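You operate a simulated robot arm through the tools that you are given. There is no shell and no other tool. Be economical: measure what you need, move in short steps, check, and stop when the job is done.

The job below is to be done with a simulated two-armed robot. You get a single attempt, and the scene is never put back.

TASK
Soap the scrubbing brush, hold the wash tub, scrub its dried glue off and rack it.
Fine: the brush goes back. Set down upright: scrubbing brush. What is to be rubbed or washed off counts as gone when no trace of it is left.

It is judged by the outcome, as a careful person would: the job done as asked, and still so three seconds after it is handed in. It fails if anything else is knocked over, pushed out of place, dropped, spilled or broken.

THE ROBOT
Two 7-joint arms with two-finger parallel grippers on one trunk, on a base that drives. Base frame: it is fixed to the floor where the robot stands at the start and does not move with it; the origin is under the middle of the robot, x ahead of it, y to its left, z up. Units: m, degrees, N and s.
The left shoulder is at the start at [0.07, 0.163, 1.27], the right one opposite. With the tool pointing down near the work surface each hand reaches from about 0.36 to 0.86 m from the robot's upright axis, wherever it stands, measured 20 degrees to its own side. Places, roughly: draining rack [0.6, 0.6, 0.8]; soap block [0.5, 0.3, 0.9]. Payload 3.43 kg a hand.
The tool frame of a hand sits at the grasp point between the pads (the TCP): z along the fingers, y along the line on which they close. The tips reach 0.034 m beyond it. Largest opening 0.128 m; finger width 0.024, thickness 0.012; the body of the gripper, 0.048 by 0.13 m, starts 0.096 m behind the TCP.
Orientation is that of the tool frame in the base frame, as [roll, pitch, yaw] about the fixed x, y, z axes, in that order (R = Rz(yaw) Ry(pitch) Rx(roll)). With the fingers straight down and closing along the base's y, the tool's x points along the base's -x, its y along +y and its z along -z.

THE INTERFACE
- The arms move only by the tool play_rows. It takes "left_moves", "right_moves" or both (then of equal length, played together; a hand with none holds still); each is a list of rows, each a list of 7 numbers: the opening, from 0 (shut) to 1 (fully open), then the shift along the tool's x, y, z in units of 50 mm (1.0 is 50 mm), then the turn, a rotation vector about the tool's x, y, z in units of 8 degrees (1.0 is 8 degrees). In form: [[gripper, tx, ty, tz, wx, wy, wz], ...]. A call has 1 to 20 rows; each row shifts and turns the commanded pose from where the row before left it, along the tool's axes as they then stand. A call with a number of a shift or a turn outside -1 to 1 is refused whole. A row lasts 0.2 s, in which the tool goes at most 0.05 m and 8.6 degrees; a call with a longer step from one row to the next is refused whole, and so is a gripper value outside its range. A pose out of reach is approached as far as the arm can. The call stops where the force on the tool passes 90 N (or 10 N more than at its start, if that is more) or the arm is blocked; 0.2 s more then pass. Each finger travels about 0.153 m/s and halts on what it meets, pressing with about 25 N; the grip force reading is that of the motor and also rises with nothing between the fingers. The clock runs only during rows and for 0.2 s after the last one: add rows that do not move to give the fingers time. It gives the time, the measured TCP pose, the force on the tool (base axes), the opening and the grip force at its end, in the units of the frame above (readings bear some noise), with the torque about the TCP (base axes, N m) and any sound that the robot's microphone picked up.
- Cameras (640 x 400 px; columns grow to the right, rows downward): "scene" is now at [0.1363, 0.0179, 1.4857]; the picture's right is [0.10, -1.00, 0.00], its down [-0.66, -0.06, -0.74] and it looks along [0.74, 0.07, -0.67] (base axes); focal length 214 px, centre (320, 200). "left" rides on the left gripper at [0.076, 0.011, -0.16] in its tool frame; the picture's right is [-0.15, 0.99, 0.00], its down [-0.88, -0.13, -0.46] and it looks along [-0.45, -0.07, 0.89] (tool axes); focal length 234 px, centre (320, 200). "right" rides on the right gripper at [0.076, -0.011, -0.16] in its tool frame; the picture's right is [0.15, 0.99, 0.00], its down [-0.88, 0.13, -0.46] and it looks along [-0.45, 0.07, 0.89] (tool axes); focal length 234 px, centre (320, 200). There is no depth. A picture from a camera that has moved, and an enlarged one, comes with that camera's place and axes in the base frame and with its lens. The place of the scene camera against the robot may be out by one fixed shift of up to 0.012 m in any direction.
- camera(camera): a new picture of that camera. No time passes.
- slide_trunk(by): slides the trunk up (or, below 0, down) by that many m; the arms and the scene camera ride with it, the base frame stays. It gives what a move gives, with no picture.
- roll_base(legs): drives the robot by 1 to 6 legs, each [ahead, left, turn to the left] in m, m and degrees, along the robot's own axes; the way and the turn of a leg run together, so that a leg with both is an arc; at most 1.5 m and 180 degrees a leg. The arms and the cameras ride along, it lands a little off, and it stops where it bumps. It gives what a move gives.
- aim_head(pan, tilt): turns the head with the scene camera to pan (to the left, within 86 degrees either way) and tilt (down, from -29 to 69), counted from straight ahead of the robot. It gives what a move gives.
- zoom(camera, box): a new picture of the part [left, top, right, bottom] of that camera's present view, enlarged. No time passes.
- finish_job(): hands the job in; it is judged then, once.

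Go step by step. Nothing tells you exact positions but the pictures and the camera data: compare them with the known pose of the tool, close in by small moves and look again before you grip or let go. The budget is 120 turns and 92 pictures, counting those below and the enlarged ones. Unless the task says otherwise, let go and move clear before handing in, and close with one line.

The tools are called after "Request:" as name(argument=value, ...) on one line, values as JSON. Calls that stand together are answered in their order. play_rows: Moves the arms, as the interface text tells. Its arguments: {"type":"object","properties":{"left_moves":{"type":"array","items":{"type":"array","items":{"type":"number"}}},"right_moves":{"type":"array","items":{"type":"array","items":{"type":"number"}}}},"required":[]} The other tools are called the same way: slide_trunk (by) slides the trunk up or down; roll_base (legs) drives the base; aim_head (pan, tilt) turns the head that bears the scene camera; camera (camera) takes a picture; zoom (camera, box) takes an enlarged picture of a part of a camera's view; finish_job () hands the job in.

At the start:

```text
time: 0.0
left_position: [0.5505, 0.4676, 1.4103]
left_tcp_rot: [-180.0, -0.1, 179.9]
left_wrist_force: [0.0, 1.1, 0.1]
left_torque: [0.03, 0.02, 0.01]
left_width: 0.1283
left_grip_force: 0.2
right_position: [0.3589, -0.0325, 1.3109]
right_tcp_rot: [180.0, 0.1, 180.0]
right_wrist_force: [-0.4, -0.5, -0.2]
right_torque: [0.03, 0.0, 0.04]
right_width: 0.128
right_grip_force: 0.0
trunk travel left (down, up): [-0.75, 0.19]
robot x, y, heading: [0.0031, 0.0005, -0.2]
head pan, tilt: [5.5, 41.9]
```

scene: 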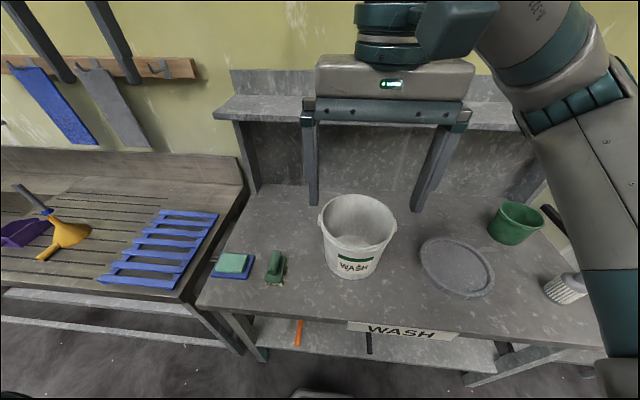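
right: 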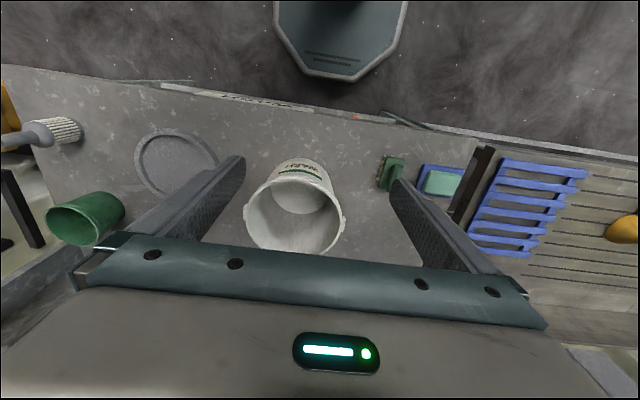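
left: 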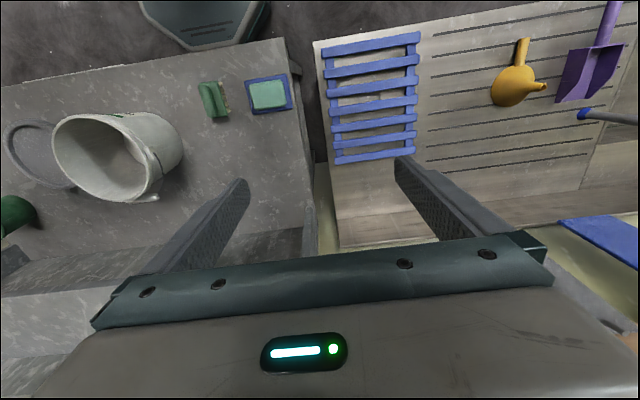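

I see the white wash tub in the middle, the green brush and soap on its left, and the blue rack on the left bench. I'll zoom in to find the glue and see the brush's pose.

Request:
zoom(camera="scene", box=[200, 180, 420, 300])

Request:
zoom(camera="left", box=[0, 40, 320, 240])

Request:
zoom(camera="right", box=[220, 130, 500, 270])

```text
2.91 times, centred on (310, 240) of scene
camera zoom: at [0.1363, 0.0179, 1.4857], right [0.1, -1.0, 0.0], down [-0.66, -0.06, -0.74], along [0.74, 0.07, -0.67], focal length 624 px, centre (349, 84)
```

zoom: 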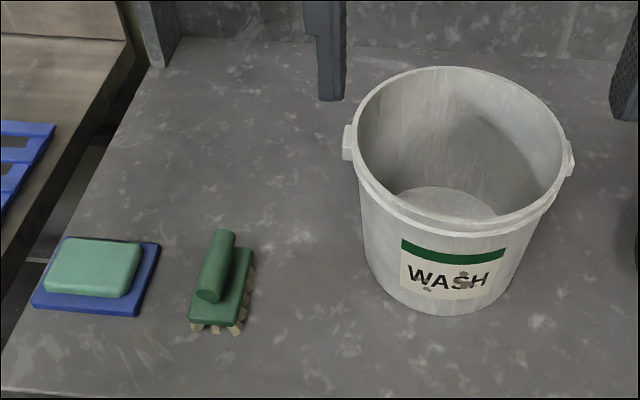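

```text
2.00 times, centred on (160, 140) of left
camera zoom: at [0.4728, 0.4788, 1.5715], right [0.15, 0.99, 0.0], down [0.88, -0.13, 0.46], along [0.45, -0.07, -0.89], focal length 468 px, centre (640, 320)
```

zoom: 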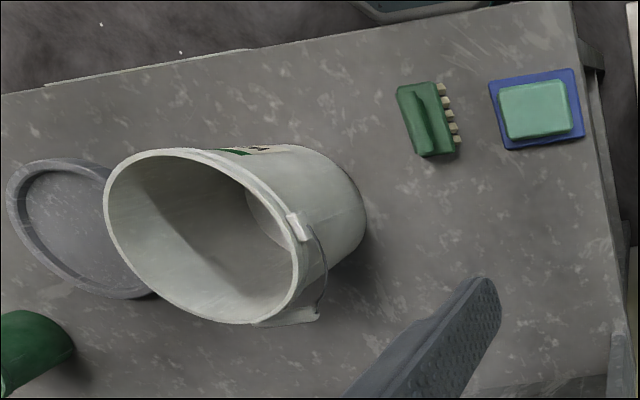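

```text
2.29 times, centred on (360, 200) of right
camera zoom: at [0.2838, -0.044, 1.4717], right [-0.15, 0.99, 0.0], down [0.88, 0.13, 0.46], along [0.45, 0.07, -0.89], focal length 535 px, centre (229, 200)
```

zoom: 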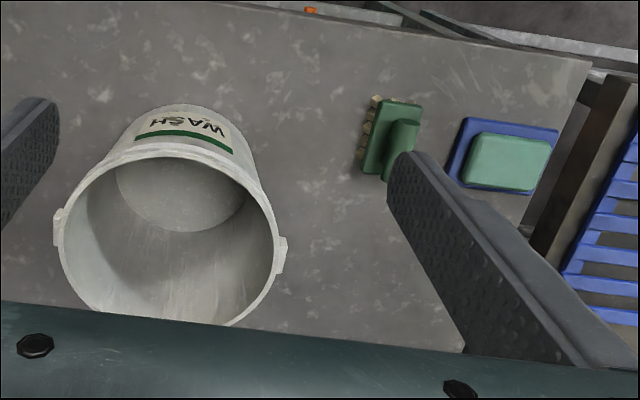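

I'll look closer at the tub, its label with brownish spots, and its inside.

Request:
zoom(camera="scene", box=[310, 185, 410, 285])

Request:
zoom(camera="right", box=[230, 145, 350, 265])

Request:
zoom(camera="left", box=[40, 100, 200, 210])

Request:
zoom(camera="left", box=[180, 70, 300, 130])

```text
4.00 times, centred on (360, 235) of scene
camera zoom: at [0.1363, 0.0179, 1.4857], right [0.1, -1.0, 0.0], down [-0.66, -0.06, -0.74], along [0.74, 0.07, -0.67], focal length 858 px, centre (160, 60)
```

zoom: 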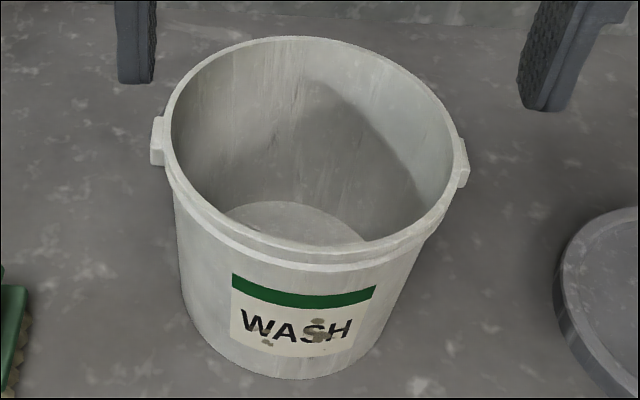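

```text
3.33 times, centred on (290, 205) of right
camera zoom: at [0.2838, -0.044, 1.4717], right [-0.15, 0.99, 0.0], down [0.88, 0.13, 0.46], along [0.45, 0.07, -0.89], focal length 781 px, centre (420, 183)
```

zoom: 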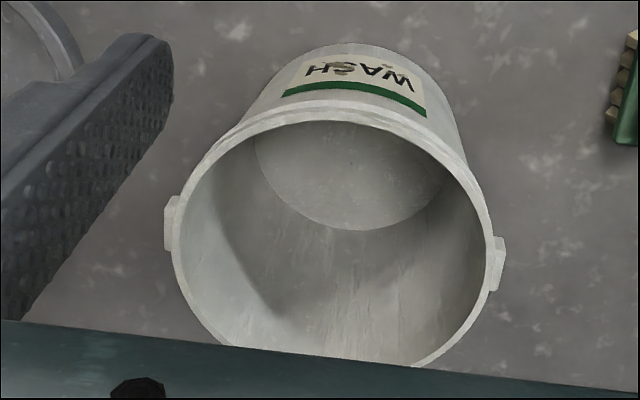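

```text
3.64 times, centred on (120, 155) of left
camera zoom: at [0.4728, 0.4788, 1.5715], right [0.15, 0.99, 0.0], down [0.88, -0.13, 0.46], along [0.45, -0.07, -0.89], focal length 852 px, centre (1047, 364)
```

zoom: 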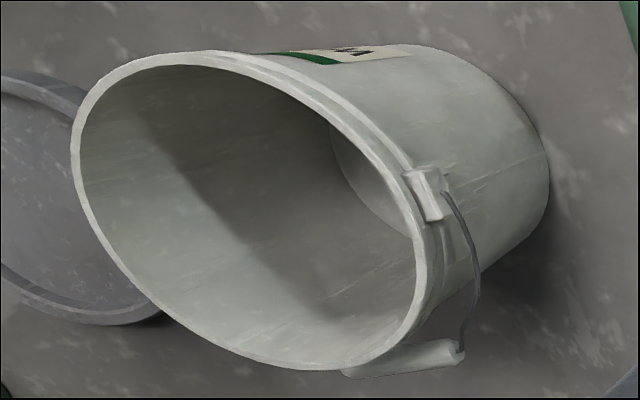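

```text
5.33 times, centred on (240, 100) of left
camera zoom: at [0.4728, 0.4788, 1.5715], right [0.15, 0.99, 0.0], down [0.88, -0.13, 0.46], along [0.45, -0.07, -0.89], focal length 1249 px, centre (747, 733)
```

zoom: 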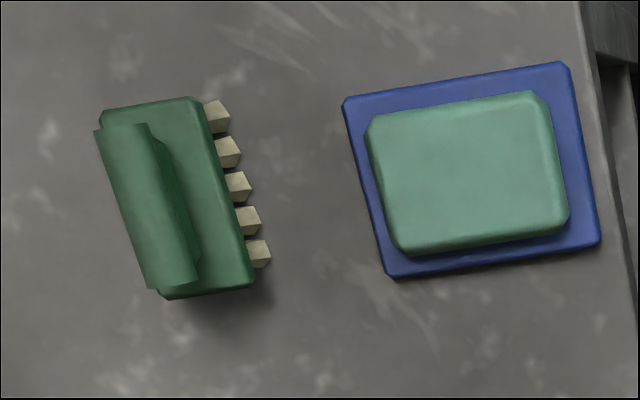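

Glue spots sit on the tub's front label. The brush stands bristles-down at about (0.476, 0.18) with its handle along x. First I move the left hand above the brush.

Request:
play_rows(left_moves=[[1, 0.149, -0.575, 0.62, 0, 0, 0], [1, 0.149, -0.575, 0.62, 0, 0, 0], [1, 0.149, -0.575, 0.62, 0, 0, 0], [1, 0.149, -0.575, 0.62, 0, 0, 0], [1, 0.149, -0.575, 0.62, 0, 0, 0], [1, 0.149, -0.575, 0.62, 0, 0, 0], [1, 0.149, -0.575, 0.62, 0, 0, 0], [1, 0.149, -0.575, 0.62, 0, 0, 0], [1, 0.149, -0.575, 0.62, 0, 0, 0], [1, 0.149, -0.575, 0.62, 0, 0, 0]])

Request:
camera(camera="left")

Request:
camera(camera="scene")

```text
time: 2.2
left_position: [0.4765, 0.1801, 1.0983]
left_tcp_rot: [-179.9, -0.1, -179.9]
left_wrist_force: [0.7, 0.2, 0.5]
left_torque: [0.02, 0.06, 0.0]
left_width: 0.128
left_grip_force: 0.1
right_position: [0.3611, -0.0323, 1.3108]
right_tcp_rot: [-180.0, -0.2, 179.9]
right_wrist_force: [-0.5, 0.2, 1.0]
right_torque: [0.01, 0.04, 0.0]
right_width: 0.128
right_grip_force: 0.0
trunk travel left (down, up): [-0.75, 0.19]
robot x, y, heading: [0.0006, 0.0002, 0.1]
head pan, tilt: [5.5, 41.9]
```

```text
81 pictures are left
camera left: at [0.4009, 0.1907, 1.2597], right [0.15, 0.99, 0.0], down [0.88, -0.13, 0.45], along [0.45, -0.07, -0.89], focal length 234 px, centre (320, 200)
```

left: 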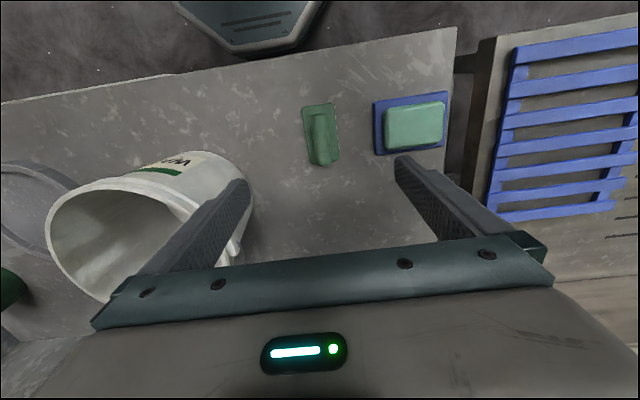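

```text
80 pictures are left
camera scene: at [0.1383, 0.0176, 1.4856], right [0.1, -1.0, 0.0], down [-0.67, -0.06, -0.74], along [0.74, 0.07, -0.67], focal length 214 px, centre (320, 200)
```

scene: 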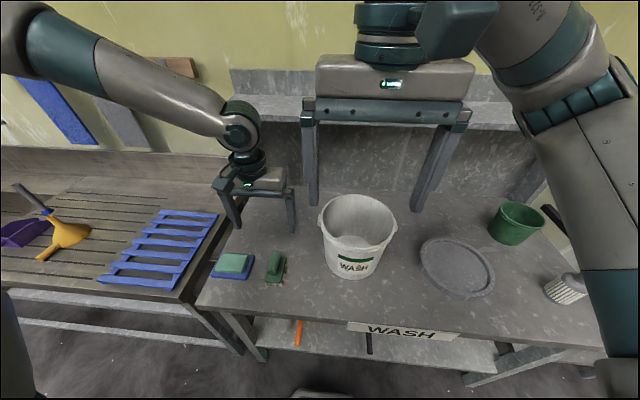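

The hand is centred over the brush. I go down part way with narrower fingers and check the height.

Request:
play_rows(left_moves=[[0.6, -0.02, 0, 0.7, 0, 0, 0], [0.6, 0, 0, 0.7, 0, 0, 0], [0.6, 0, 0, 0.7, 0, 0, 0], [0.6, 0, 0, 0.7, 0, 0, 0], [0.6, 0, 0, 0, 0, 0, 0]])

Request:
zoom(camera="scene", box=[210, 190, 330, 310])

Request:
camera(camera="left")

```text
time: 3.4
left_position: [0.4755, 0.1855, 0.9627]
left_tcp_rot: [-179.9, 0.1, -179.9]
left_wrist_force: [0.0, -0.2, -0.1]
left_torque: [0.0, 0.01, -0.03]
left_width: 0.0766
left_grip_force: 0.0
left hand out of reach, approached as far as the arm can: row 4
right_position: [0.359, -0.0323, 1.3099]
right_tcp_rot: [180.0, 0.0, 180.0]
right_wrist_force: [-0.4, 0.3, 0.8]
right_torque: [-0.02, -0.01, 0.03]
right_width: 0.1278
right_grip_force: 0.2
trunk travel left (down, up): [-0.75, 0.19]
robot x, y, heading: [0.0015, -0.0001, 0.2]
head pan, tilt: [5.5, 41.9]
```

```text
3.33 times, centred on (270, 250) of scene
camera zoom: at [0.1356, 0.0174, 1.4858], right [0.1, -1.0, 0.0], down [-0.66, -0.06, -0.74], along [0.74, 0.07, -0.67], focal length 715 px, centre (487, 33)
```

zoom: 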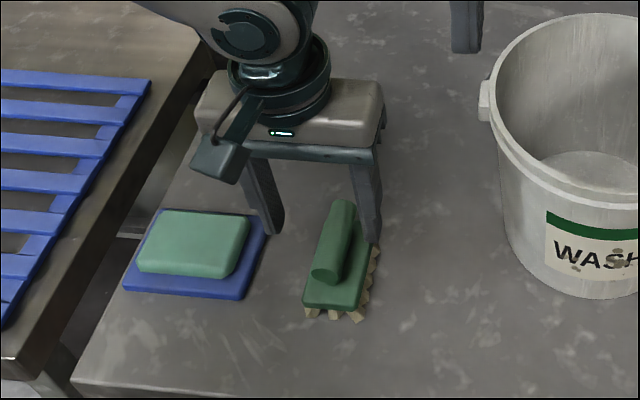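

```text
78 pictures are left
camera left: at [0.3982, 0.197, 1.1237], right [0.15, 0.99, 0.0], down [0.88, -0.13, 0.46], along [0.45, -0.07, -0.89], focal length 234 px, centre (320, 200)
```

left: 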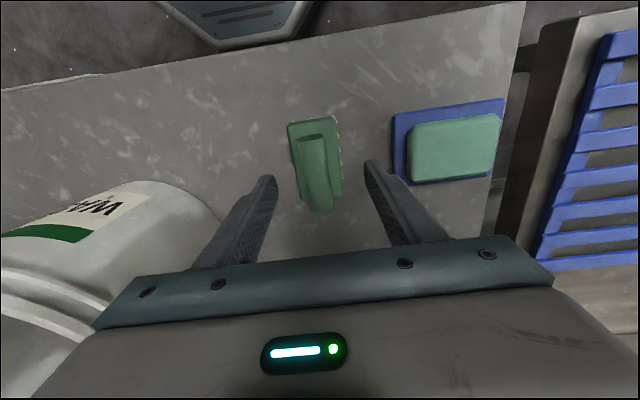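

The arm was at its reach limit and is slightly off. I raise the hand, then lower the trunk to give it room.

Request:
play_rows(left_moves=[[0.6, 0, 0, -1, 0, 0, 0], [0.6, 0, 0, -1, 0, 0, 0], [0.6, 0, 0, 0, 0, 0, 0]])

Request:
slide_trunk(by=-0.12)

```text
time: 4.2
left_position: [0.4754, 0.1853, 1.0628]
left_tcp_rot: [-179.9, -0.1, 179.9]
left_wrist_force: [0.2, 0.5, -0.4]
left_torque: [-0.06, 0.02, -0.01]
left_width: 0.0769
left_grip_force: 0.0
right_position: [0.3602, -0.0317, 1.311]
right_tcp_rot: [-180.0, 0.0, 180.0]
right_wrist_force: [-0.7, -0.7, -0.2]
right_torque: [0.01, 0.01, 0.01]
right_width: 0.128
right_grip_force: 0.0
trunk travel left (down, up): [-0.75, 0.19]
robot x, y, heading: [-0.0035, -0.0023, 0.1]
head pan, tilt: [5.5, 41.9]
```

```text
time: 5.7
left_position: [0.4755, 0.1852, 0.9428]
left_tcp_rot: [179.9, 0.0, -180.0]
left_wrist_force: [0.0, -0.1, -0.5]
left_torque: [-0.01, 0.02, -0.02]
left_width: 0.0768
left_grip_force: 0.1
right_position: [0.3601, -0.0321, 1.1909]
right_tcp_rot: [-180.0, 0.0, 179.9]
right_wrist_force: [0.4, 0.7, 0.3]
right_torque: [-0.01, -0.02, 0.0]
right_width: 0.1282
right_grip_force: 0.2
trunk travel left (down, up): [-0.63, 0.31]
robot x, y, heading: [0.0001, 0.0015, -0.0]
head pan, tilt: [5.5, 41.9]
```

Request:
play_rows(left_moves=[[0.6, -0.04, -0.1, 0.2, 0, 0, 0], [0.6, 0, 0, 0.2, 0, 0, 0], [0.6, 0, 0, 0, 0, 0, 0]])

Request:
zoom(camera="scene", box=[220, 210, 320, 310])

Request:
zoom(camera="left", box=[220, 100, 420, 240])

```text
time: 6.5
left_position: [0.4779, 0.1796, 0.9236]
left_tcp_rot: [-180.0, 0.0, -179.9]
left_wrist_force: [-0.2, -0.7, -0.7]
left_torque: [0.04, 0.01, 0.03]
left_width: 0.0767
left_grip_force: 0.0
right_position: [0.3592, -0.0324, 1.1904]
right_tcp_rot: [180.0, -0.1, 180.0]
right_wrist_force: [-0.5, 0.3, -0.4]
right_torque: [0.02, -0.02, -0.01]
right_width: 0.1281
right_grip_force: 0.1
trunk travel left (down, up): [-0.63, 0.31]
robot x, y, heading: [0.0028, 0.003, -0.1]
head pan, tilt: [5.5, 41.9]
```

```text
4.00 times, centred on (270, 260) of scene
camera zoom: at [0.1361, 0.0177, 1.3658], right [0.1, -1.0, 0.0], down [-0.66, -0.06, -0.74], along [0.74, 0.07, -0.67], focal length 858 px, centre (520, -40)
```

zoom: 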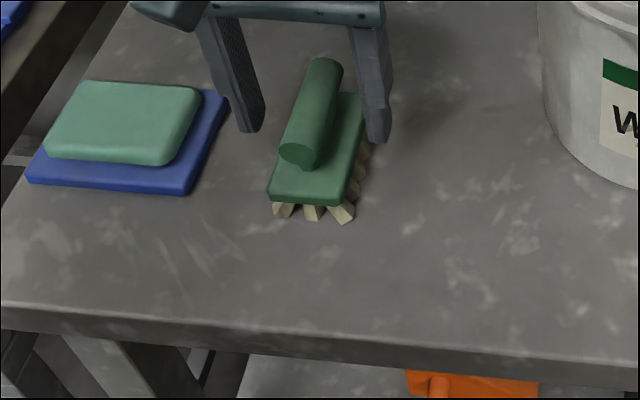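

```text
2.86 times, centred on (320, 170) of left
camera zoom: at [0.4007, 0.1906, 1.0843], right [0.15, 0.99, 0.0], down [0.88, -0.13, 0.46], along [0.45, -0.07, -0.89], focal length 669 px, centre (320, 286)
```

zoom: 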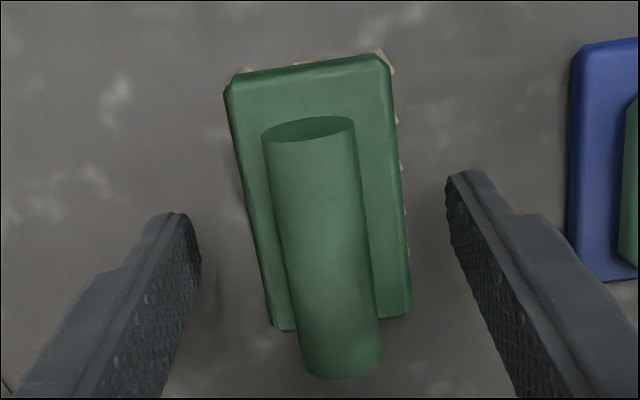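

The handle is centred between the fingers. I lower another 8 mm and close.

Request:
play_rows(left_moves=[[0.6, 0, 0, 0.1, 0, 0, 0], [0.6, 0, 0, 0.06, 0, 0, 0], [0.4, 0, 0, 0, 0, 0, 0], [0.2, 0, 0, 0, 0, 0, 0], [0, 0, 0, 0, 0, 0, 0], [0, 0, 0, 0, 0, 0, 0], [0, 0, 0, 0, 0, 0, 0]])

Request:
zoom(camera="scene", box=[220, 210, 320, 310])

```text
time: 8.1
left_position: [0.4775, 0.1799, 0.9154]
left_tcp_rot: [-180.0, 0.0, 179.9]
left_wrist_force: [-0.3, 0.1, 0.3]
left_torque: [-0.02, -0.05, -0.02]
left_width: 0.0242
left_grip_force: 25.0
right_position: [0.3592, -0.0314, 1.1913]
right_tcp_rot: [180.0, 0.0, 180.0]
right_wrist_force: [0.2, -0.5, 0.3]
right_torque: [-0.03, 0.02, -0.01]
right_width: 0.1281
right_grip_force: 0.1
trunk travel left (down, up): [-0.63, 0.31]
robot x, y, heading: [-0.0008, -0.0018, 0.0]
head pan, tilt: [5.5, 41.9]
```

```text
4.00 times, centred on (270, 260) of scene
camera zoom: at [0.1362, 0.0178, 1.3657], right [0.1, -1.0, 0.0], down [-0.66, -0.06, -0.74], along [0.74, 0.07, -0.67], focal length 858 px, centre (520, -40)
```

zoom: 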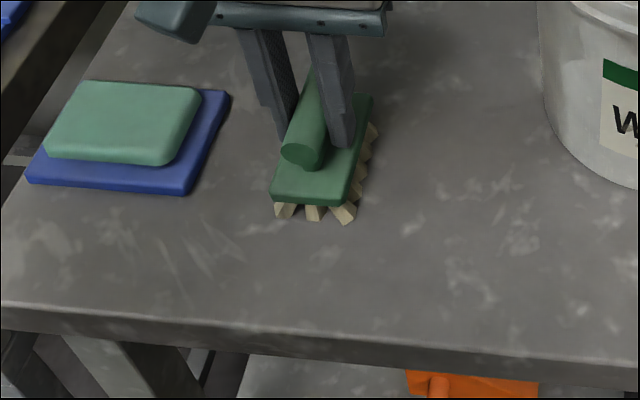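

Brush gripped (bristle tips about 75 mm below the TCP). I lift and move over the soap.

Request:
play_rows(left_moves=[[0, 0, 0, -0.7, 0, 0, 0], [0, 0, 0, -0.9, 0, 0, 0], [0, -0.05, 0.7, 0, 0, 0, 0], [0, -0.05, 0.7, 0, 0, 0, 0], [0, 0, 0.7, 0, 0, 0, 0], [0, 0, 0.86, 0, 0, 0, 0], [0, 0, 0, 0, 0, 0, 0]])

Request:
zoom(camera="scene", box=[190, 200, 310, 300])

Request:
camera(camera="left")

```text
time: 9.7
left_position: [0.4825, 0.3271, 0.9964]
left_tcp_rot: [179.9, 0.0, -180.0]
left_wrist_force: [0.0, -0.4, -1.8]
left_torque: [0.01, 0.01, 0.0]
left_width: 0.0244
left_grip_force: 24.8
right_position: [0.3607, -0.0329, 1.192]
right_tcp_rot: [179.9, -0.1, -180.0]
right_wrist_force: [0.3, -0.1, 0.5]
right_torque: [-0.01, -0.01, -0.01]
right_width: 0.1279
right_grip_force: 0.1
trunk travel left (down, up): [-0.63, 0.31]
robot x, y, heading: [0.0025, -0.0034, -0.1]
head pan, tilt: [5.5, 41.9]
```

```text
4.00 times, centred on (250, 250) of scene
camera zoom: at [0.1368, 0.0165, 1.3657], right [0.1, -1.0, 0.0], down [-0.67, -0.06, -0.74], along [0.74, 0.07, -0.67], focal length 858 px, centre (600, 0)
```

zoom: 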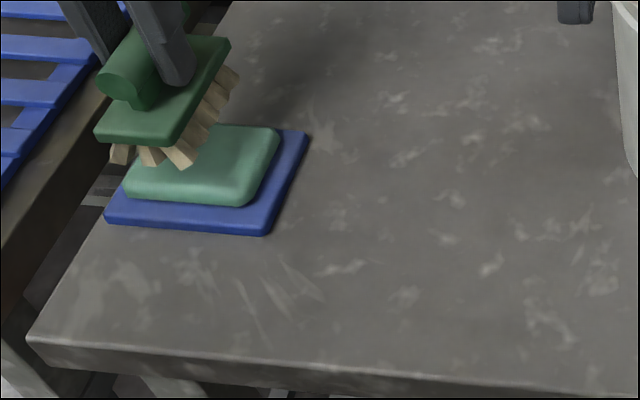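

```text
73 pictures are left
camera left: at [0.4066, 0.3379, 1.1562], right [0.15, 0.99, 0.0], down [0.88, -0.13, 0.46], along [0.45, -0.07, -0.89], focal length 234 px, centre (320, 200)
```

left: 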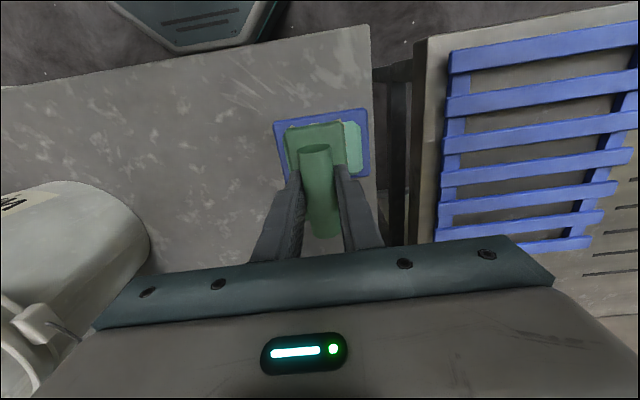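

Request:
play_rows(left_moves=[[0, 0.1, 0, 0.25, 0, 0, 0], [0, 0, 0.02, 0.25, 0, 0, 0], [0, 0, 0, 0.1, 0, 0, 0], [0, 0, 0, 0, 0, 0, 0]])

Request:
zoom(camera="scene", box=[190, 210, 290, 290])

```text
time: 10.7
left_position: [0.4774, 0.3298, 0.9643]
left_tcp_rot: [-180.0, 0.0, -179.9]
left_wrist_force: [0.0, -0.2, -1.0]
left_torque: [-0.01, -0.02, 0.01]
left_width: 0.0245
left_grip_force: 25.3
right_position: [0.358, -0.0322, 1.1904]
right_tcp_rot: [179.9, 0.0, 179.9]
right_wrist_force: [0.1, 0.6, -0.2]
right_torque: [0.0, -0.01, -0.03]
right_width: 0.1279
right_grip_force: 0.1
trunk travel left (down, up): [-0.63, 0.31]
robot x, y, heading: [0.0009, 0.001, -0.1]
head pan, tilt: [5.5, 41.9]
```

```text
5.00 times, centred on (240, 250) of scene
camera zoom: at [0.1363, 0.0178, 1.3657], right [0.1, -1.0, 0.0], down [-0.66, -0.06, -0.74], along [0.74, 0.07, -0.67], focal length 1072 px, centre (720, -50)
```

zoom: 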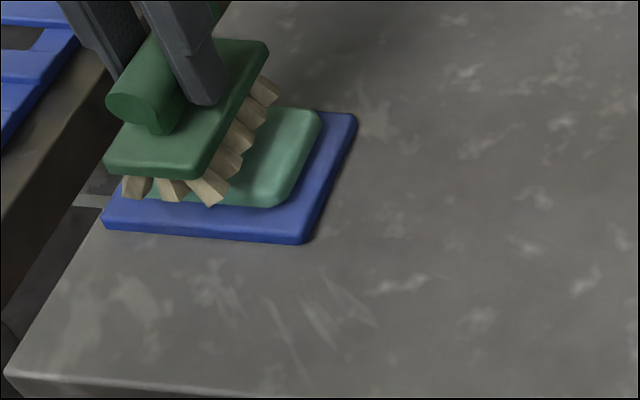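

Request:
play_rows(left_moves=[[0, -0.14, -0.16, 0.04, 0, 0, 0], [0, 0, 0, 0.04, 0, 0, 0], [0, 0, 0, 0.04, 0, 0, 0], [0, 0, 0, 0, 0, 0, 0]])

```text
time: 11.7
left_position: [0.4843, 0.3209, 0.9587]
left_tcp_rot: [-179.9, 0.1, 180.0]
left_wrist_force: [0.3, 0.7, 0.2]
left_torque: [0.01, 0.03, 0.02]
left_width: 0.0245
left_grip_force: 25.5
right_position: [0.3595, -0.0326, 1.1903]
right_tcp_rot: [180.0, -0.1, 179.9]
right_wrist_force: [-0.1, 0.3, 0.6]
right_torque: [-0.04, 0.02, -0.03]
right_width: 0.1279
right_grip_force: 0.1
trunk travel left (down, up): [-0.63, 0.31]
robot x, y, heading: [-0.0015, -0.0017, 0.2]
head pan, tilt: [5.5, 41.9]
```

Request:
play_rows(left_moves=[[0, 0, 0, 0.04, 0, 0, 0], [0, 0, 0, 0.03, 0, 0, 0], [0, 0, 0, 0, 0, 0, 0]])

Request:
zoom(camera="scene", box=[190, 210, 290, 290])

```text
time: 12.5
left_position: [0.4834, 0.3218, 0.956]
left_tcp_rot: [-179.9, 0.0, -180.0]
left_wrist_force: [0.2, -0.6, -0.4]
left_torque: [-0.01, 0.0, -0.01]
left_width: 0.0243
left_grip_force: 25.0
right_position: [0.3597, -0.0327, 1.1908]
right_tcp_rot: [180.0, 0.0, -179.9]
right_wrist_force: [0.1, -0.1, -0.9]
right_torque: [-0.02, 0.0, 0.01]
right_width: 0.1284
right_grip_force: 0.0
trunk travel left (down, up): [-0.63, 0.31]
robot x, y, heading: [-0.0006, 0.0042, 0.1]
head pan, tilt: [5.5, 41.9]
```

```text
5.00 times, centred on (240, 250) of scene
camera zoom: at [0.1363, 0.0179, 1.3657], right [0.1, -1.0, 0.0], down [-0.66, -0.06, -0.74], along [0.74, 0.07, -0.67], focal length 1072 px, centre (720, -50)
```

zoom: 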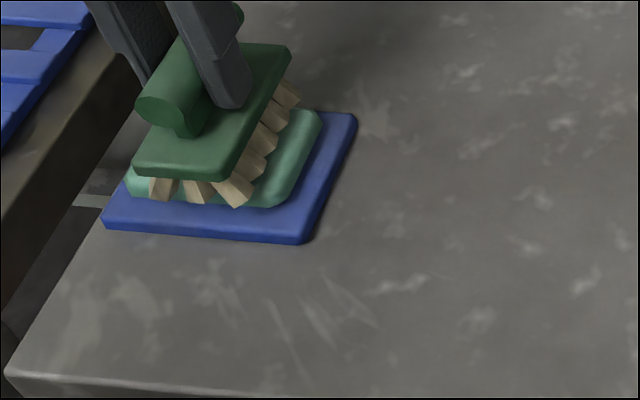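

Request:
play_rows(left_moves=[[0, -0.1, 0, 0.05, 0, 0, 0], [0, 0, 0, 0.05, 0, 0, 0], [0, 0, 0, 0, 0, 0, 0]])

```text
time: 13.3
left_position: [0.4906, 0.3202, 0.9497]
left_tcp_rot: [-179.9, -0.1, 180.0]
left_wrist_force: [-0.4, 0.6, -1.6]
left_torque: [0.04, -0.01, 0.01]
left_width: 0.0241
left_grip_force: 25.0
right_position: [0.3601, -0.0311, 1.1898]
right_tcp_rot: [180.0, 0.1, 180.0]
right_wrist_force: [-0.6, 0.0, 0.4]
right_torque: [0.01, -0.02, 0.04]
right_width: 0.1279
right_grip_force: 0.0
trunk travel left (down, up): [-0.63, 0.31]
robot x, y, heading: [0.0005, 0.0009, 0.2]
head pan, tilt: [5.5, 41.9]
```

Request:
play_rows(left_moves=[[0, 0, 0, 0.04, 0, 0, 0], [0, 0, 0, 0.04, 0, 0, 0], [0, 0, 0, 0, 0, 0, 0]])

Request:
zoom(camera="scene", box=[190, 210, 290, 290])

```text
time: 14.1
left_position: [0.4894, 0.3215, 0.9487]
left_tcp_rot: [-179.9, 0.3, 179.9]
left_wrist_force: [2.9, 4.6, 20.8]
left_torque: [0.06, -0.11, -0.04]
left_width: 0.0246
left_grip_force: 24.5
right_position: [0.3588, -0.0323, 1.19]
right_tcp_rot: [-180.0, 0.0, 180.0]
right_wrist_force: [0.0, -0.5, -0.6]
right_torque: [0.0, -0.01, -0.03]
right_width: 0.128
right_grip_force: 0.1
trunk travel left (down, up): [-0.63, 0.31]
robot x, y, heading: [0.0011, -0.0006, -0.1]
head pan, tilt: [5.5, 41.9]
```

```text
5.00 times, centred on (240, 250) of scene
camera zoom: at [0.135, 0.0175, 1.3661], right [0.1, -1.0, 0.0], down [-0.66, -0.06, -0.74], along [0.74, 0.07, -0.67], focal length 1072 px, centre (720, -50)
```

zoom: 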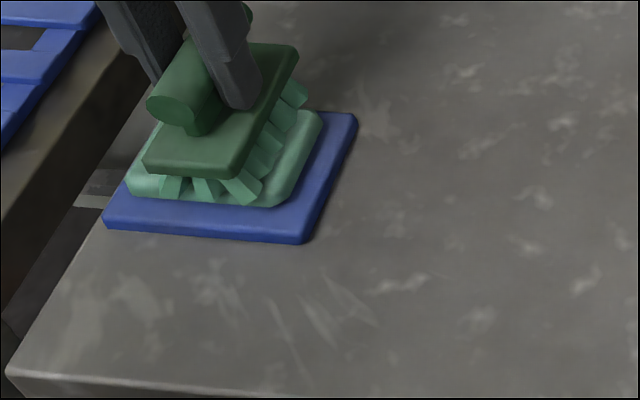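

The bristles turned soap-green with a 21 N press, so the brush is soaped. I lift off and back the robot away from the bench for room to bring the hand level.

Request:
play_rows(left_moves=[[0, 0, 0, -0.6, 0, 0, 0], [0, 0, 0, -1, 0, 0, 0], [0, 0, 0, -1, 0, 0, 0], [0, 0, 0, -1, 0, 0, 0], [0, 0, 0, 0, 0, 0, 0]])

Request:
roll_base(legs=[[-0.25, 0, 0]])

Request:
camera(camera="scene")

```text
time: 15.3
left_position: [0.4907, 0.3206, 1.1275]
left_tcp_rot: [-180.0, -0.1, -180.0]
left_wrist_force: [-0.2, 0.9, -1.5]
left_torque: [0.0, 0.05, 0.02]
left_width: 0.0243
left_grip_force: 25.2
right_position: [0.3595, -0.0321, 1.1912]
right_tcp_rot: [-180.0, -0.1, -180.0]
right_wrist_force: [0.2, 0.1, 0.0]
right_torque: [-0.02, 0.01, -0.02]
right_width: 0.1279
right_grip_force: 0.0
trunk travel left (down, up): [-0.63, 0.31]
robot x, y, heading: [-0.0003, 0.0016, 0.1]
head pan, tilt: [5.5, 41.9]
```

```text
time: 17.1
left_position: [0.239, 0.32, 1.1261]
left_tcp_rot: [-180.0, 0.1, 179.9]
left_wrist_force: [1.2, -0.1, -0.5]
left_torque: [-0.03, 0.02, 0.01]
left_width: 0.0246
left_grip_force: 24.7
right_position: [0.1093, -0.0317, 1.1901]
right_tcp_rot: [180.0, -0.1, 179.9]
right_wrist_force: [-0.1, -0.1, -0.4]
right_torque: [0.0, -0.01, -0.01]
right_width: 0.1278
right_grip_force: 0.0
trunk travel left (down, up): [-0.63, 0.31]
robot x, y, heading: [-0.2493, 0.0029, -0.0]
head pan, tilt: [5.5, 41.9]
```

```text
69 pictures are left
camera scene: at [-0.1138, 0.018, 1.3656], right [0.1, -1.0, 0.0], down [-0.67, -0.06, -0.74], along [0.74, 0.07, -0.67], focal length 214 px, centre (320, 200)
```

scene: 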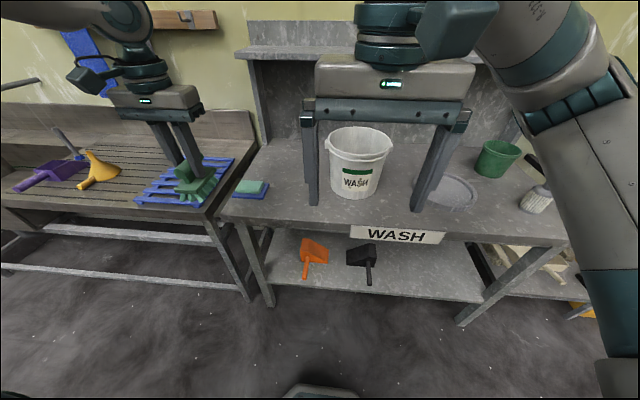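

Request:
zoom(camera="scene", box=[310, 110, 410, 210])

```text
4.00 times, centred on (360, 160) of scene
camera zoom: at [-0.1138, 0.018, 1.3656], right [0.1, -1.0, 0.0], down [-0.67, -0.06, -0.74], along [0.74, 0.07, -0.67], focal length 858 px, centre (160, 360)
```

zoom: 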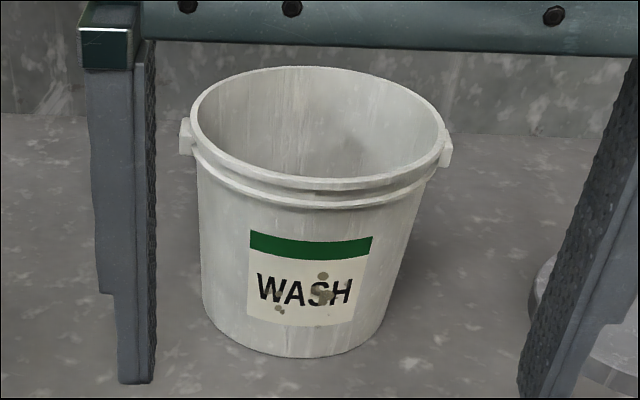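

The tub centre is about (0.565, -0.051), its rim at z ≈ 1.03 with radius ≈ 0.105, and the glue is on its front at z ≈ 0.90–0.94. I bring the right hand above the front-right rim, turned to close radially.

Request:
play_rows(right_moves=[[1, -0.853, -0.202, 0, 0, 0, 0], [1, -0.853, -0.202, 0, 0, 0, 0], [1, -0.853, -0.202, 0, 0, 0, 0], [1, -0.853, -0.202, 0, 0, 0, 0], [1, -0.853, -0.202, 0, 0, 0, 0], [1, -0.853, -0.202, 0, 0, 0, 0], [1, -0.853, -0.202, 0, 0, 0, 0], [1, -0.853, -0.202, 0, 0, 0, 0], [1, -0.853, -0.202, 0, 0, 0, 0], [1, 0, 0, 0.15, 0, 0, 0.9375], [1, 0, 0, 0.15, 0, 0, 0.9375], [1, 0, 0, 0.15, 0, 0, 0.9375], [1, 0, 0, 0.15, 0, 0, 0.9375], [1, 0, 0, 0.15, 0, 0, 0.9375], [1, 0, 0, 0.15, 0, 0, 0.9375], [1, 0, 0, 0, 0, 0, 0]])

Request:
camera(camera="right")

Request:
camera(camera="scene")

```text
time: 20.5
left_position: [0.2393, 0.3188, 1.1264]
left_tcp_rot: [180.0, 0.0, -180.0]
left_wrist_force: [-0.1, 0.4, -0.3]
left_torque: [-0.02, 0.0, -0.01]
left_width: 0.0244
left_grip_force: 25.3
right_position: [0.4932, -0.1247, 1.1457]
right_tcp_rot: [-180.0, -0.1, 134.8]
right_wrist_force: [0.2, -1.0, 0.1]
right_torque: [-0.01, -0.04, 0.01]
right_width: 0.128
right_grip_force: 0.0
trunk travel left (down, up): [-0.63, 0.31]
robot x, y, heading: [-0.2475, -0.0003, -0.3]
head pan, tilt: [5.5, 41.9]
```

```text
67 pictures are left
camera right: at [0.4313, -0.0786, 1.3063], right [0.6, 0.8, 0.0], down [0.71, -0.53, 0.46], along [0.36, -0.27, -0.89], focal length 234 px, centre (320, 200)
```

right: 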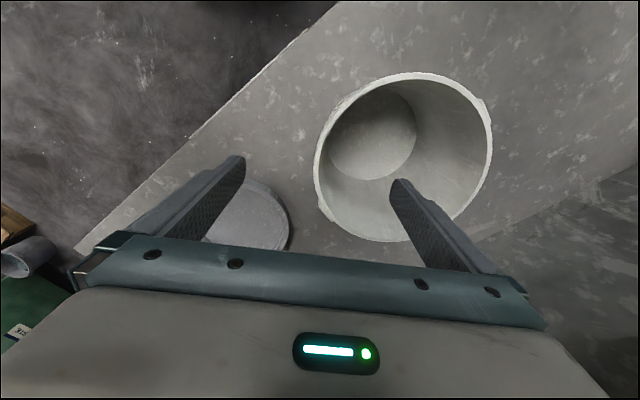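

```text
66 pictures are left
camera scene: at [-0.1143, 0.018, 1.3657], right [0.1, -1.0, 0.0], down [-0.66, -0.06, -0.74], along [0.74, 0.07, -0.67], focal length 214 px, centre (320, 200)
```

scene: 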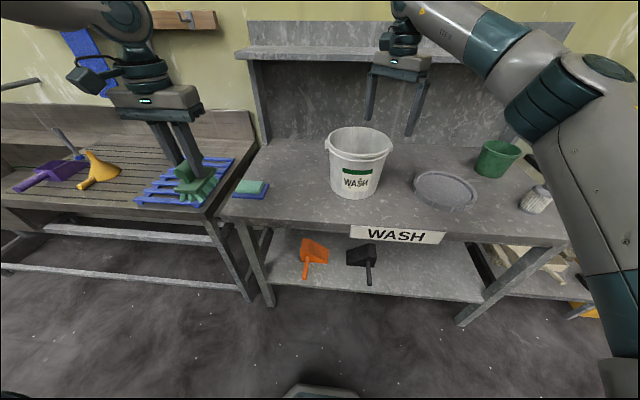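

The descending TCP would land right on the rim wall. I lower straddling the rim and close.

Request:
play_rows(right_moves=[[1, 0, 0, 0.7, 0, 0, 0], [1, 0, 0, 0.7, 0, 0, 0], [0.8, 0, 0, 0.7, 0, 0, 0], [0.6, 0, 0, 0.64, 0, 0, 0], [0.5, 0, 0, 0, 0, 0, 0]])

Request:
camera(camera="right")

Request:
zoom(camera="scene", box=[300, 40, 480, 220])

```text
time: 21.7
left_position: [0.2391, 0.3193, 1.1275]
left_tcp_rot: [-179.9, -0.1, -180.0]
left_wrist_force: [-0.5, -0.6, -1.1]
left_torque: [-0.03, -0.02, -0.01]
left_width: 0.0244
left_grip_force: 24.5
right_position: [0.492, -0.124, 1.008]
right_tcp_rot: [179.9, 0.0, 135.0]
right_wrist_force: [0.2, 0.1, -0.3]
right_torque: [-0.02, 0.0, 0.0]
right_width: 0.0641
right_grip_force: 0.0
trunk travel left (down, up): [-0.63, 0.31]
robot x, y, heading: [-0.2514, 0.0037, -0.1]
head pan, tilt: [5.5, 41.9]
```

```text
65 pictures are left
camera right: at [0.4313, -0.0777, 1.1694], right [0.6, 0.8, 0.0], down [0.71, -0.53, 0.46], along [0.37, -0.27, -0.89], focal length 234 px, centre (320, 200)
```

right: 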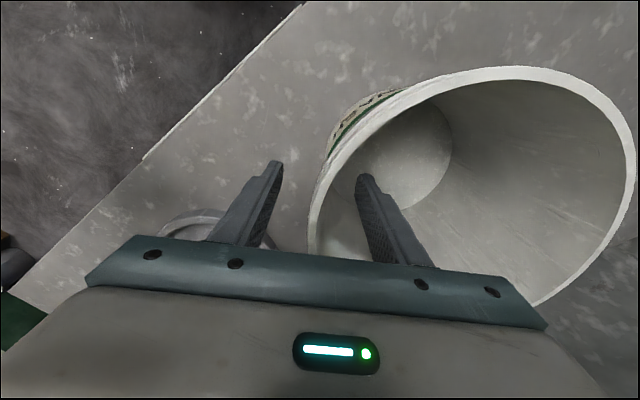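

```text
2.22 times, centred on (390, 130) of scene
camera zoom: at [-0.1148, 0.0183, 1.3658], right [0.1, -1.0, 0.0], down [-0.66, -0.06, -0.74], along [0.74, 0.07, -0.67], focal length 477 px, centre (164, 356)
```

zoom: 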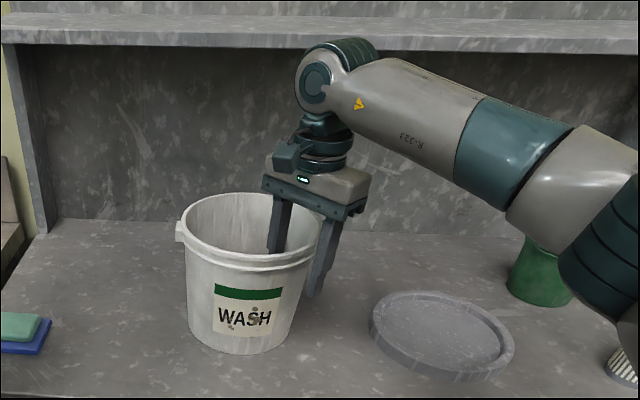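

Request:
play_rows(right_moves=[[0.5, 0, -0.07, 0, 0, 0, 0], [0.35, 0, 0, 0, 0, 0, 0], [0.2, 0, 0, 0, 0, 0, 0], [0.1, 0, 0, 0, 0, 0, 0], [0, 0, 0, 0, 0, 0, 0], [0, 0, 0, 0, 0, 0, 0], [0, 0, 0, 0, 0, 0, 0]])

Request:
zoom(camera="scene", box=[300, 100, 420, 220])

```text
time: 23.3
left_position: [0.2384, 0.3202, 1.1266]
left_tcp_rot: [-180.0, 0.0, -180.0]
left_wrist_force: [0.1, -0.6, -1.4]
left_torque: [0.0, 0.0, 0.0]
left_width: 0.0243
left_grip_force: 25.1
right_position: [0.4903, -0.1248, 1.0103]
right_tcp_rot: [180.0, 0.0, 134.9]
right_wrist_force: [0.4, 0.4, 6.9]
right_torque: [1.17, -1.12, 0.0]
right_width: 0.0093
right_grip_force: 25.0
trunk travel left (down, up): [-0.63, 0.31]
robot x, y, heading: [-0.249, 0.0012, 0.2]
head pan, tilt: [5.5, 41.9]
```

```text
3.33 times, centred on (360, 160) of scene
camera zoom: at [-0.1152, 0.018, 1.3659], right [0.1, -1.0, 0.0], down [-0.66, -0.06, -0.74], along [0.74, 0.07, -0.67], focal length 715 px, centre (187, 333)
```

zoom: 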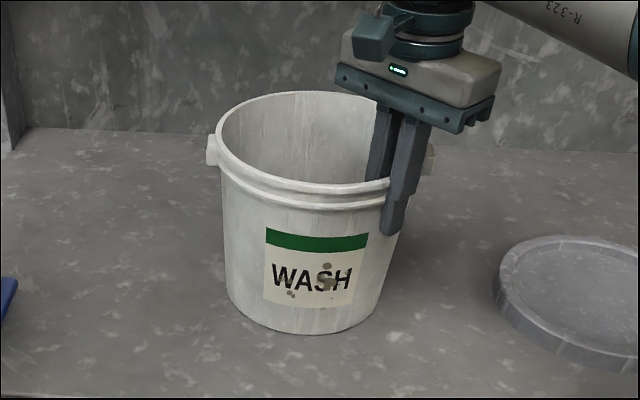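

The tub is held. Next I swing the left hand to point forward (bristles ahead).

Request:
play_rows(left_moves=[[0, 0, 0, 0, 0, -1, 0], [0, 0, 0, 0, 0, -1, 0], [0, 0, 0, 0, 0, -1, 0], [0, 0, 0, 0, 0, -1, 0], [0, 0, 0, 0, 0, -1, 0], [0, 0, 0, 0, 0, -1, 0], [0, 0, 0, 0, 0, -1, 0], [0, 0, 0, 0, 0, -1, 0], [0, 0, 0, 0, 0, -1, 0], [0, 0, 0, 0, 0, -1, 0], [0, 0, 0, 0, 0, -1, 0], [0, 0, 0, 0, 0, -0.25, 0], [0, 0, 0, 0, 0, 0, 0]])

Request:
camera(camera="scene")

```text
time: 26.1
left_position: [0.3432, 0.3586, 1.169]
left_tcp_rot: [-11.6, 90.0, -11.6]
left_wrist_force: [-0.3, -0.3, -0.4]
left_torque: [-0.01, 0.05, 0.01]
left_width: 0.0242
left_grip_force: 24.7
left hand out of reach, approached as far as the arm can: row 6, 7, 8, 9, 10, 11
right_position: [0.4897, -0.1254, 1.0093]
right_tcp_rot: [180.0, -0.1, 134.9]
right_wrist_force: [0.2, 0.4, 6.9]
right_torque: [1.14, -1.1, -0.09]
right_width: 0.0094
right_grip_force: 25.3
trunk travel left (down, up): [-0.63, 0.31]
robot x, y, heading: [-0.2522, -0.002, 0.1]
head pan, tilt: [5.5, 41.9]
```

```text
62 pictures are left
camera scene: at [-0.1153, 0.0178, 1.3659], right [0.1, -1.0, 0.0], down [-0.66, -0.06, -0.74], along [0.74, 0.07, -0.67], focal length 214 px, centre (320, 200)
```

scene: 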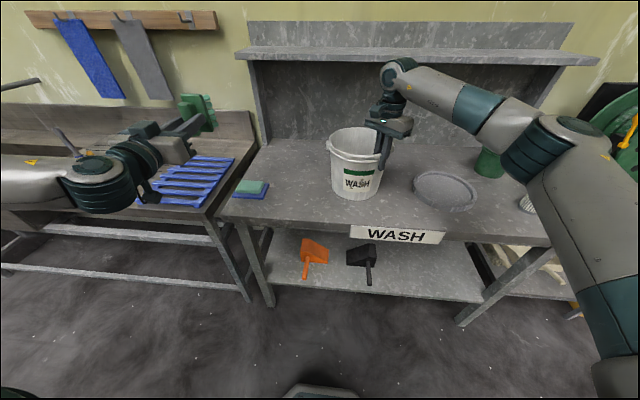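

Orientation reached with bristles facing forward. Now I move toward the front of the label, keeping clear of the tub, first half of the way.

Request:
play_rows(left_moves=[[0, 0.46, -0.743, 0, 0, 0, 0], [0, 0.46, -0.743, 0, 0, 0, 0], [0, 0.46, -0.743, 0, 0, 0, 0], [0, 0.46, -0.743, 0, 0, 0, 0], [0, 0.46, -0.743, 0, 0, 0, 0], [0, 0, 0, 0, 0, 0, 0]])

Request:
camera(camera="scene")

```text
time: 27.5
left_position: [0.3624, 0.1943, 1.0663]
left_tcp_rot: [-81.9, 89.9, -81.9]
left_wrist_force: [1.1, -0.1, -0.8]
left_torque: [0.0, 0.02, 0.0]
left_width: 0.0241
left_grip_force: 25.0
left hand out of reach, approached as far as the arm can: row 1, 2, 5
right_position: [0.4892, -0.1254, 1.0086]
right_tcp_rot: [179.9, 0.0, 135.1]
right_wrist_force: [-0.9, 0.6, 8.4]
right_torque: [1.19, -1.07, 0.04]
right_width: 0.0092
right_grip_force: 24.5
trunk travel left (down, up): [-0.63, 0.31]
robot x, y, heading: [-0.2487, -0.0013, -0.1]
head pan, tilt: [5.5, 41.9]
```

```text
61 pictures are left
camera scene: at [-0.1159, 0.0181, 1.3659], right [0.1, -1.0, 0.0], down [-0.66, -0.06, -0.74], along [0.74, 0.07, -0.67], focal length 214 px, centre (320, 200)
```

scene: 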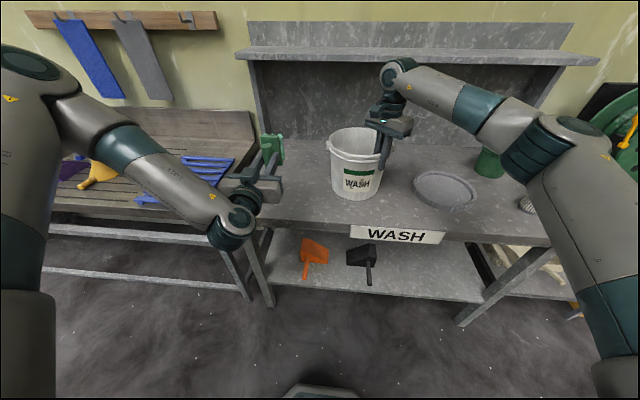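

Request:
play_rows(left_moves=[[0, 0.6, -0.7, 0, 0, 0, 0], [0, 0.6, -0.7, 0, 0, 0, 0], [0, 0.6, -0.7, 0, 0, 0, 0], [0, 0.6, -0.7, 0, 0, 0, 0], [0, 0.6, -0.7, 0, 0, 0, 0], [0, 0, -0.7, 0, 0, 0, 0], [0, 0, 0, 0, 0, 0, 0]])

Request:
camera(camera="scene")

```text
time: 29.1
left_position: [0.3807, 0.1834, 1.0784]
left_tcp_rot: [-18.3, 90.0, -18.5]
left_wrist_force: [0.2, 0.0, -0.8]
left_torque: [0.01, 0.03, 0.0]
left_width: 0.0242
left_grip_force: 24.9
left hand out of reach, approached as far as the arm can: row 1, 2, 3, 4, 5, 6
right_position: [0.4901, -0.1259, 1.0091]
right_tcp_rot: [180.0, 0.0, 134.9]
right_wrist_force: [-0.9, -1.1, 7.9]
right_torque: [1.09, -1.06, -0.04]
right_width: 0.0089
right_grip_force: 25.2
trunk travel left (down, up): [-0.63, 0.31]
robot x, y, heading: [-0.2508, -0.0021, 0.1]
head pan, tilt: [5.5, 41.9]
```

```text
60 pictures are left
camera scene: at [-0.1156, 0.018, 1.3659], right [0.1, -1.0, 0.0], down [-0.66, -0.06, -0.74], along [0.74, 0.07, -0.67], focal length 214 px, centre (320, 200)
```

scene: 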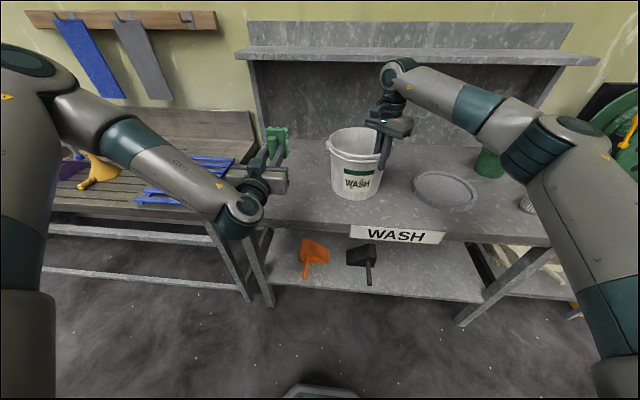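

The left arm can't get level there from this stance. I release the tub, raise the right hand, then reposition the base (back and right) and lower the trunk so the left shoulder is in line with the label.

Request:
play_rows(right_moves=[[0.2, 0, 0, 0, 0, 0, 0], [0.4, 0, 0, 0, 0, 0, 0], [0.6, 0, 0.07, 0, 0, 0, 0], [0.6, 0, 0, -0.8, 0, 0, 0], [0.6, 0, 0, -0.8, 0, 0, 0], [0.6, 0, 0, -0.8, 0, 0, 0], [0.6, 0, 0, -0.8, 0, 0, 0], [0.6, 0, 0, 0, 0, 0, 0]])

Request:
zoom(camera="scene", box=[220, 40, 460, 220])

```text
time: 30.9
left_position: [0.3827, 0.1833, 1.0753]
left_tcp_rot: [168.7, 89.9, 168.5]
left_wrist_force: [-1.0, -0.2, -0.9]
left_torque: [0.0, 0.05, 0.01]
left_width: 0.0243
left_grip_force: 25.1
right_position: [0.4945, -0.122, 1.167]
right_tcp_rot: [-179.9, -0.1, 134.9]
right_wrist_force: [-0.3, -0.6, 0.6]
right_torque: [-0.01, 0.02, 0.0]
right_width: 0.0764
right_grip_force: 0.1
trunk travel left (down, up): [-0.63, 0.31]
robot x, y, heading: [-0.2485, 0.0002, -0.1]
head pan, tilt: [5.5, 41.9]
```

```text
2.22 times, centred on (340, 130) of scene
camera zoom: at [-0.1132, 0.0173, 1.3656], right [0.1, -1.0, 0.0], down [-0.67, -0.06, -0.74], along [0.74, 0.07, -0.67], focal length 477 px, centre (276, 356)
```

zoom: 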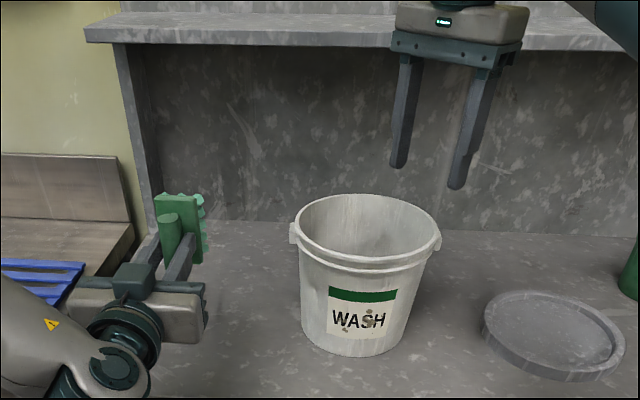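

Request:
roll_base(legs=[[-0.12, 0, 0], [0, -0.2, 0]])

Request:
play_rows(right_moves=[[0.6, 0, 0, -1, 0, 0, 0], [0.6, 0, 0, -1, 0, 0, 0], [0.6, 0, 0, -1, 0, 0, 0], [0.6, 0, 0, 0, 0, 0, 0]])

Request:
camera(camera="scene")

```text
time: 33.4
left_position: [0.2626, -0.0179, 1.0755]
left_tcp_rot: [179.2, 89.9, 179.1]
left_wrist_force: [-0.2, -0.5, 0.4]
left_torque: [0.03, 0.03, 0.0]
left_width: 0.0244
left_grip_force: 24.7
right_position: [0.3732, -0.3229, 1.167]
right_tcp_rot: [180.0, 0.0, 134.9]
right_wrist_force: [-0.2, -0.9, 0.1]
right_torque: [0.0, 0.02, -0.01]
right_width: 0.0765
right_grip_force: 0.0
trunk travel left (down, up): [-0.63, 0.31]
robot x, y, heading: [-0.3672, -0.2035, -0.2]
head pan, tilt: [5.5, 41.9]
```

```text
time: 34.4
left_position: [0.2625, -0.017, 1.0758]
left_tcp_rot: [-174.7, 89.9, -174.6]
left_wrist_force: [-0.6, 0.5, -1.0]
left_torque: [0.03, 0.04, -0.01]
left_width: 0.0243
left_grip_force: 24.9
right_position: [0.3603, -0.3202, 1.2854]
right_tcp_rot: [179.9, 0.0, 135.0]
right_wrist_force: [-0.2, 0.6, -0.5]
right_torque: [-0.03, 0.03, 0.0]
right_width: 0.0768
right_grip_force: 0.1
right hand out of reach, approached as far as the arm can: row 3
trunk travel left (down, up): [-0.63, 0.31]
robot x, y, heading: [-0.3701, -0.1999, -0.1]
head pan, tilt: [5.5, 41.9]
```

```text
58 pictures are left
camera scene: at [-0.2327, -0.1837, 1.3656], right [0.1, -1.0, 0.0], down [-0.67, -0.06, -0.74], along [0.74, 0.07, -0.67], focal length 214 px, centre (320, 200)
```

scene: 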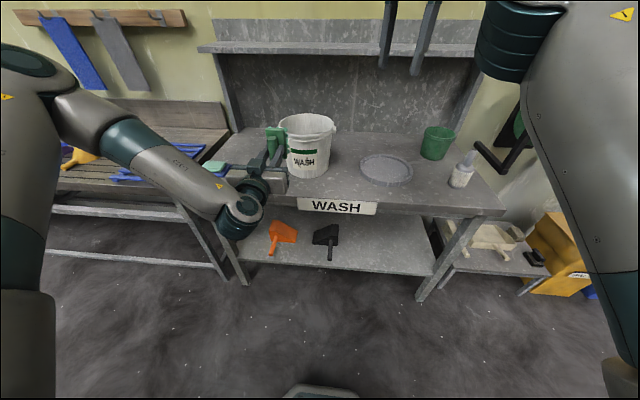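

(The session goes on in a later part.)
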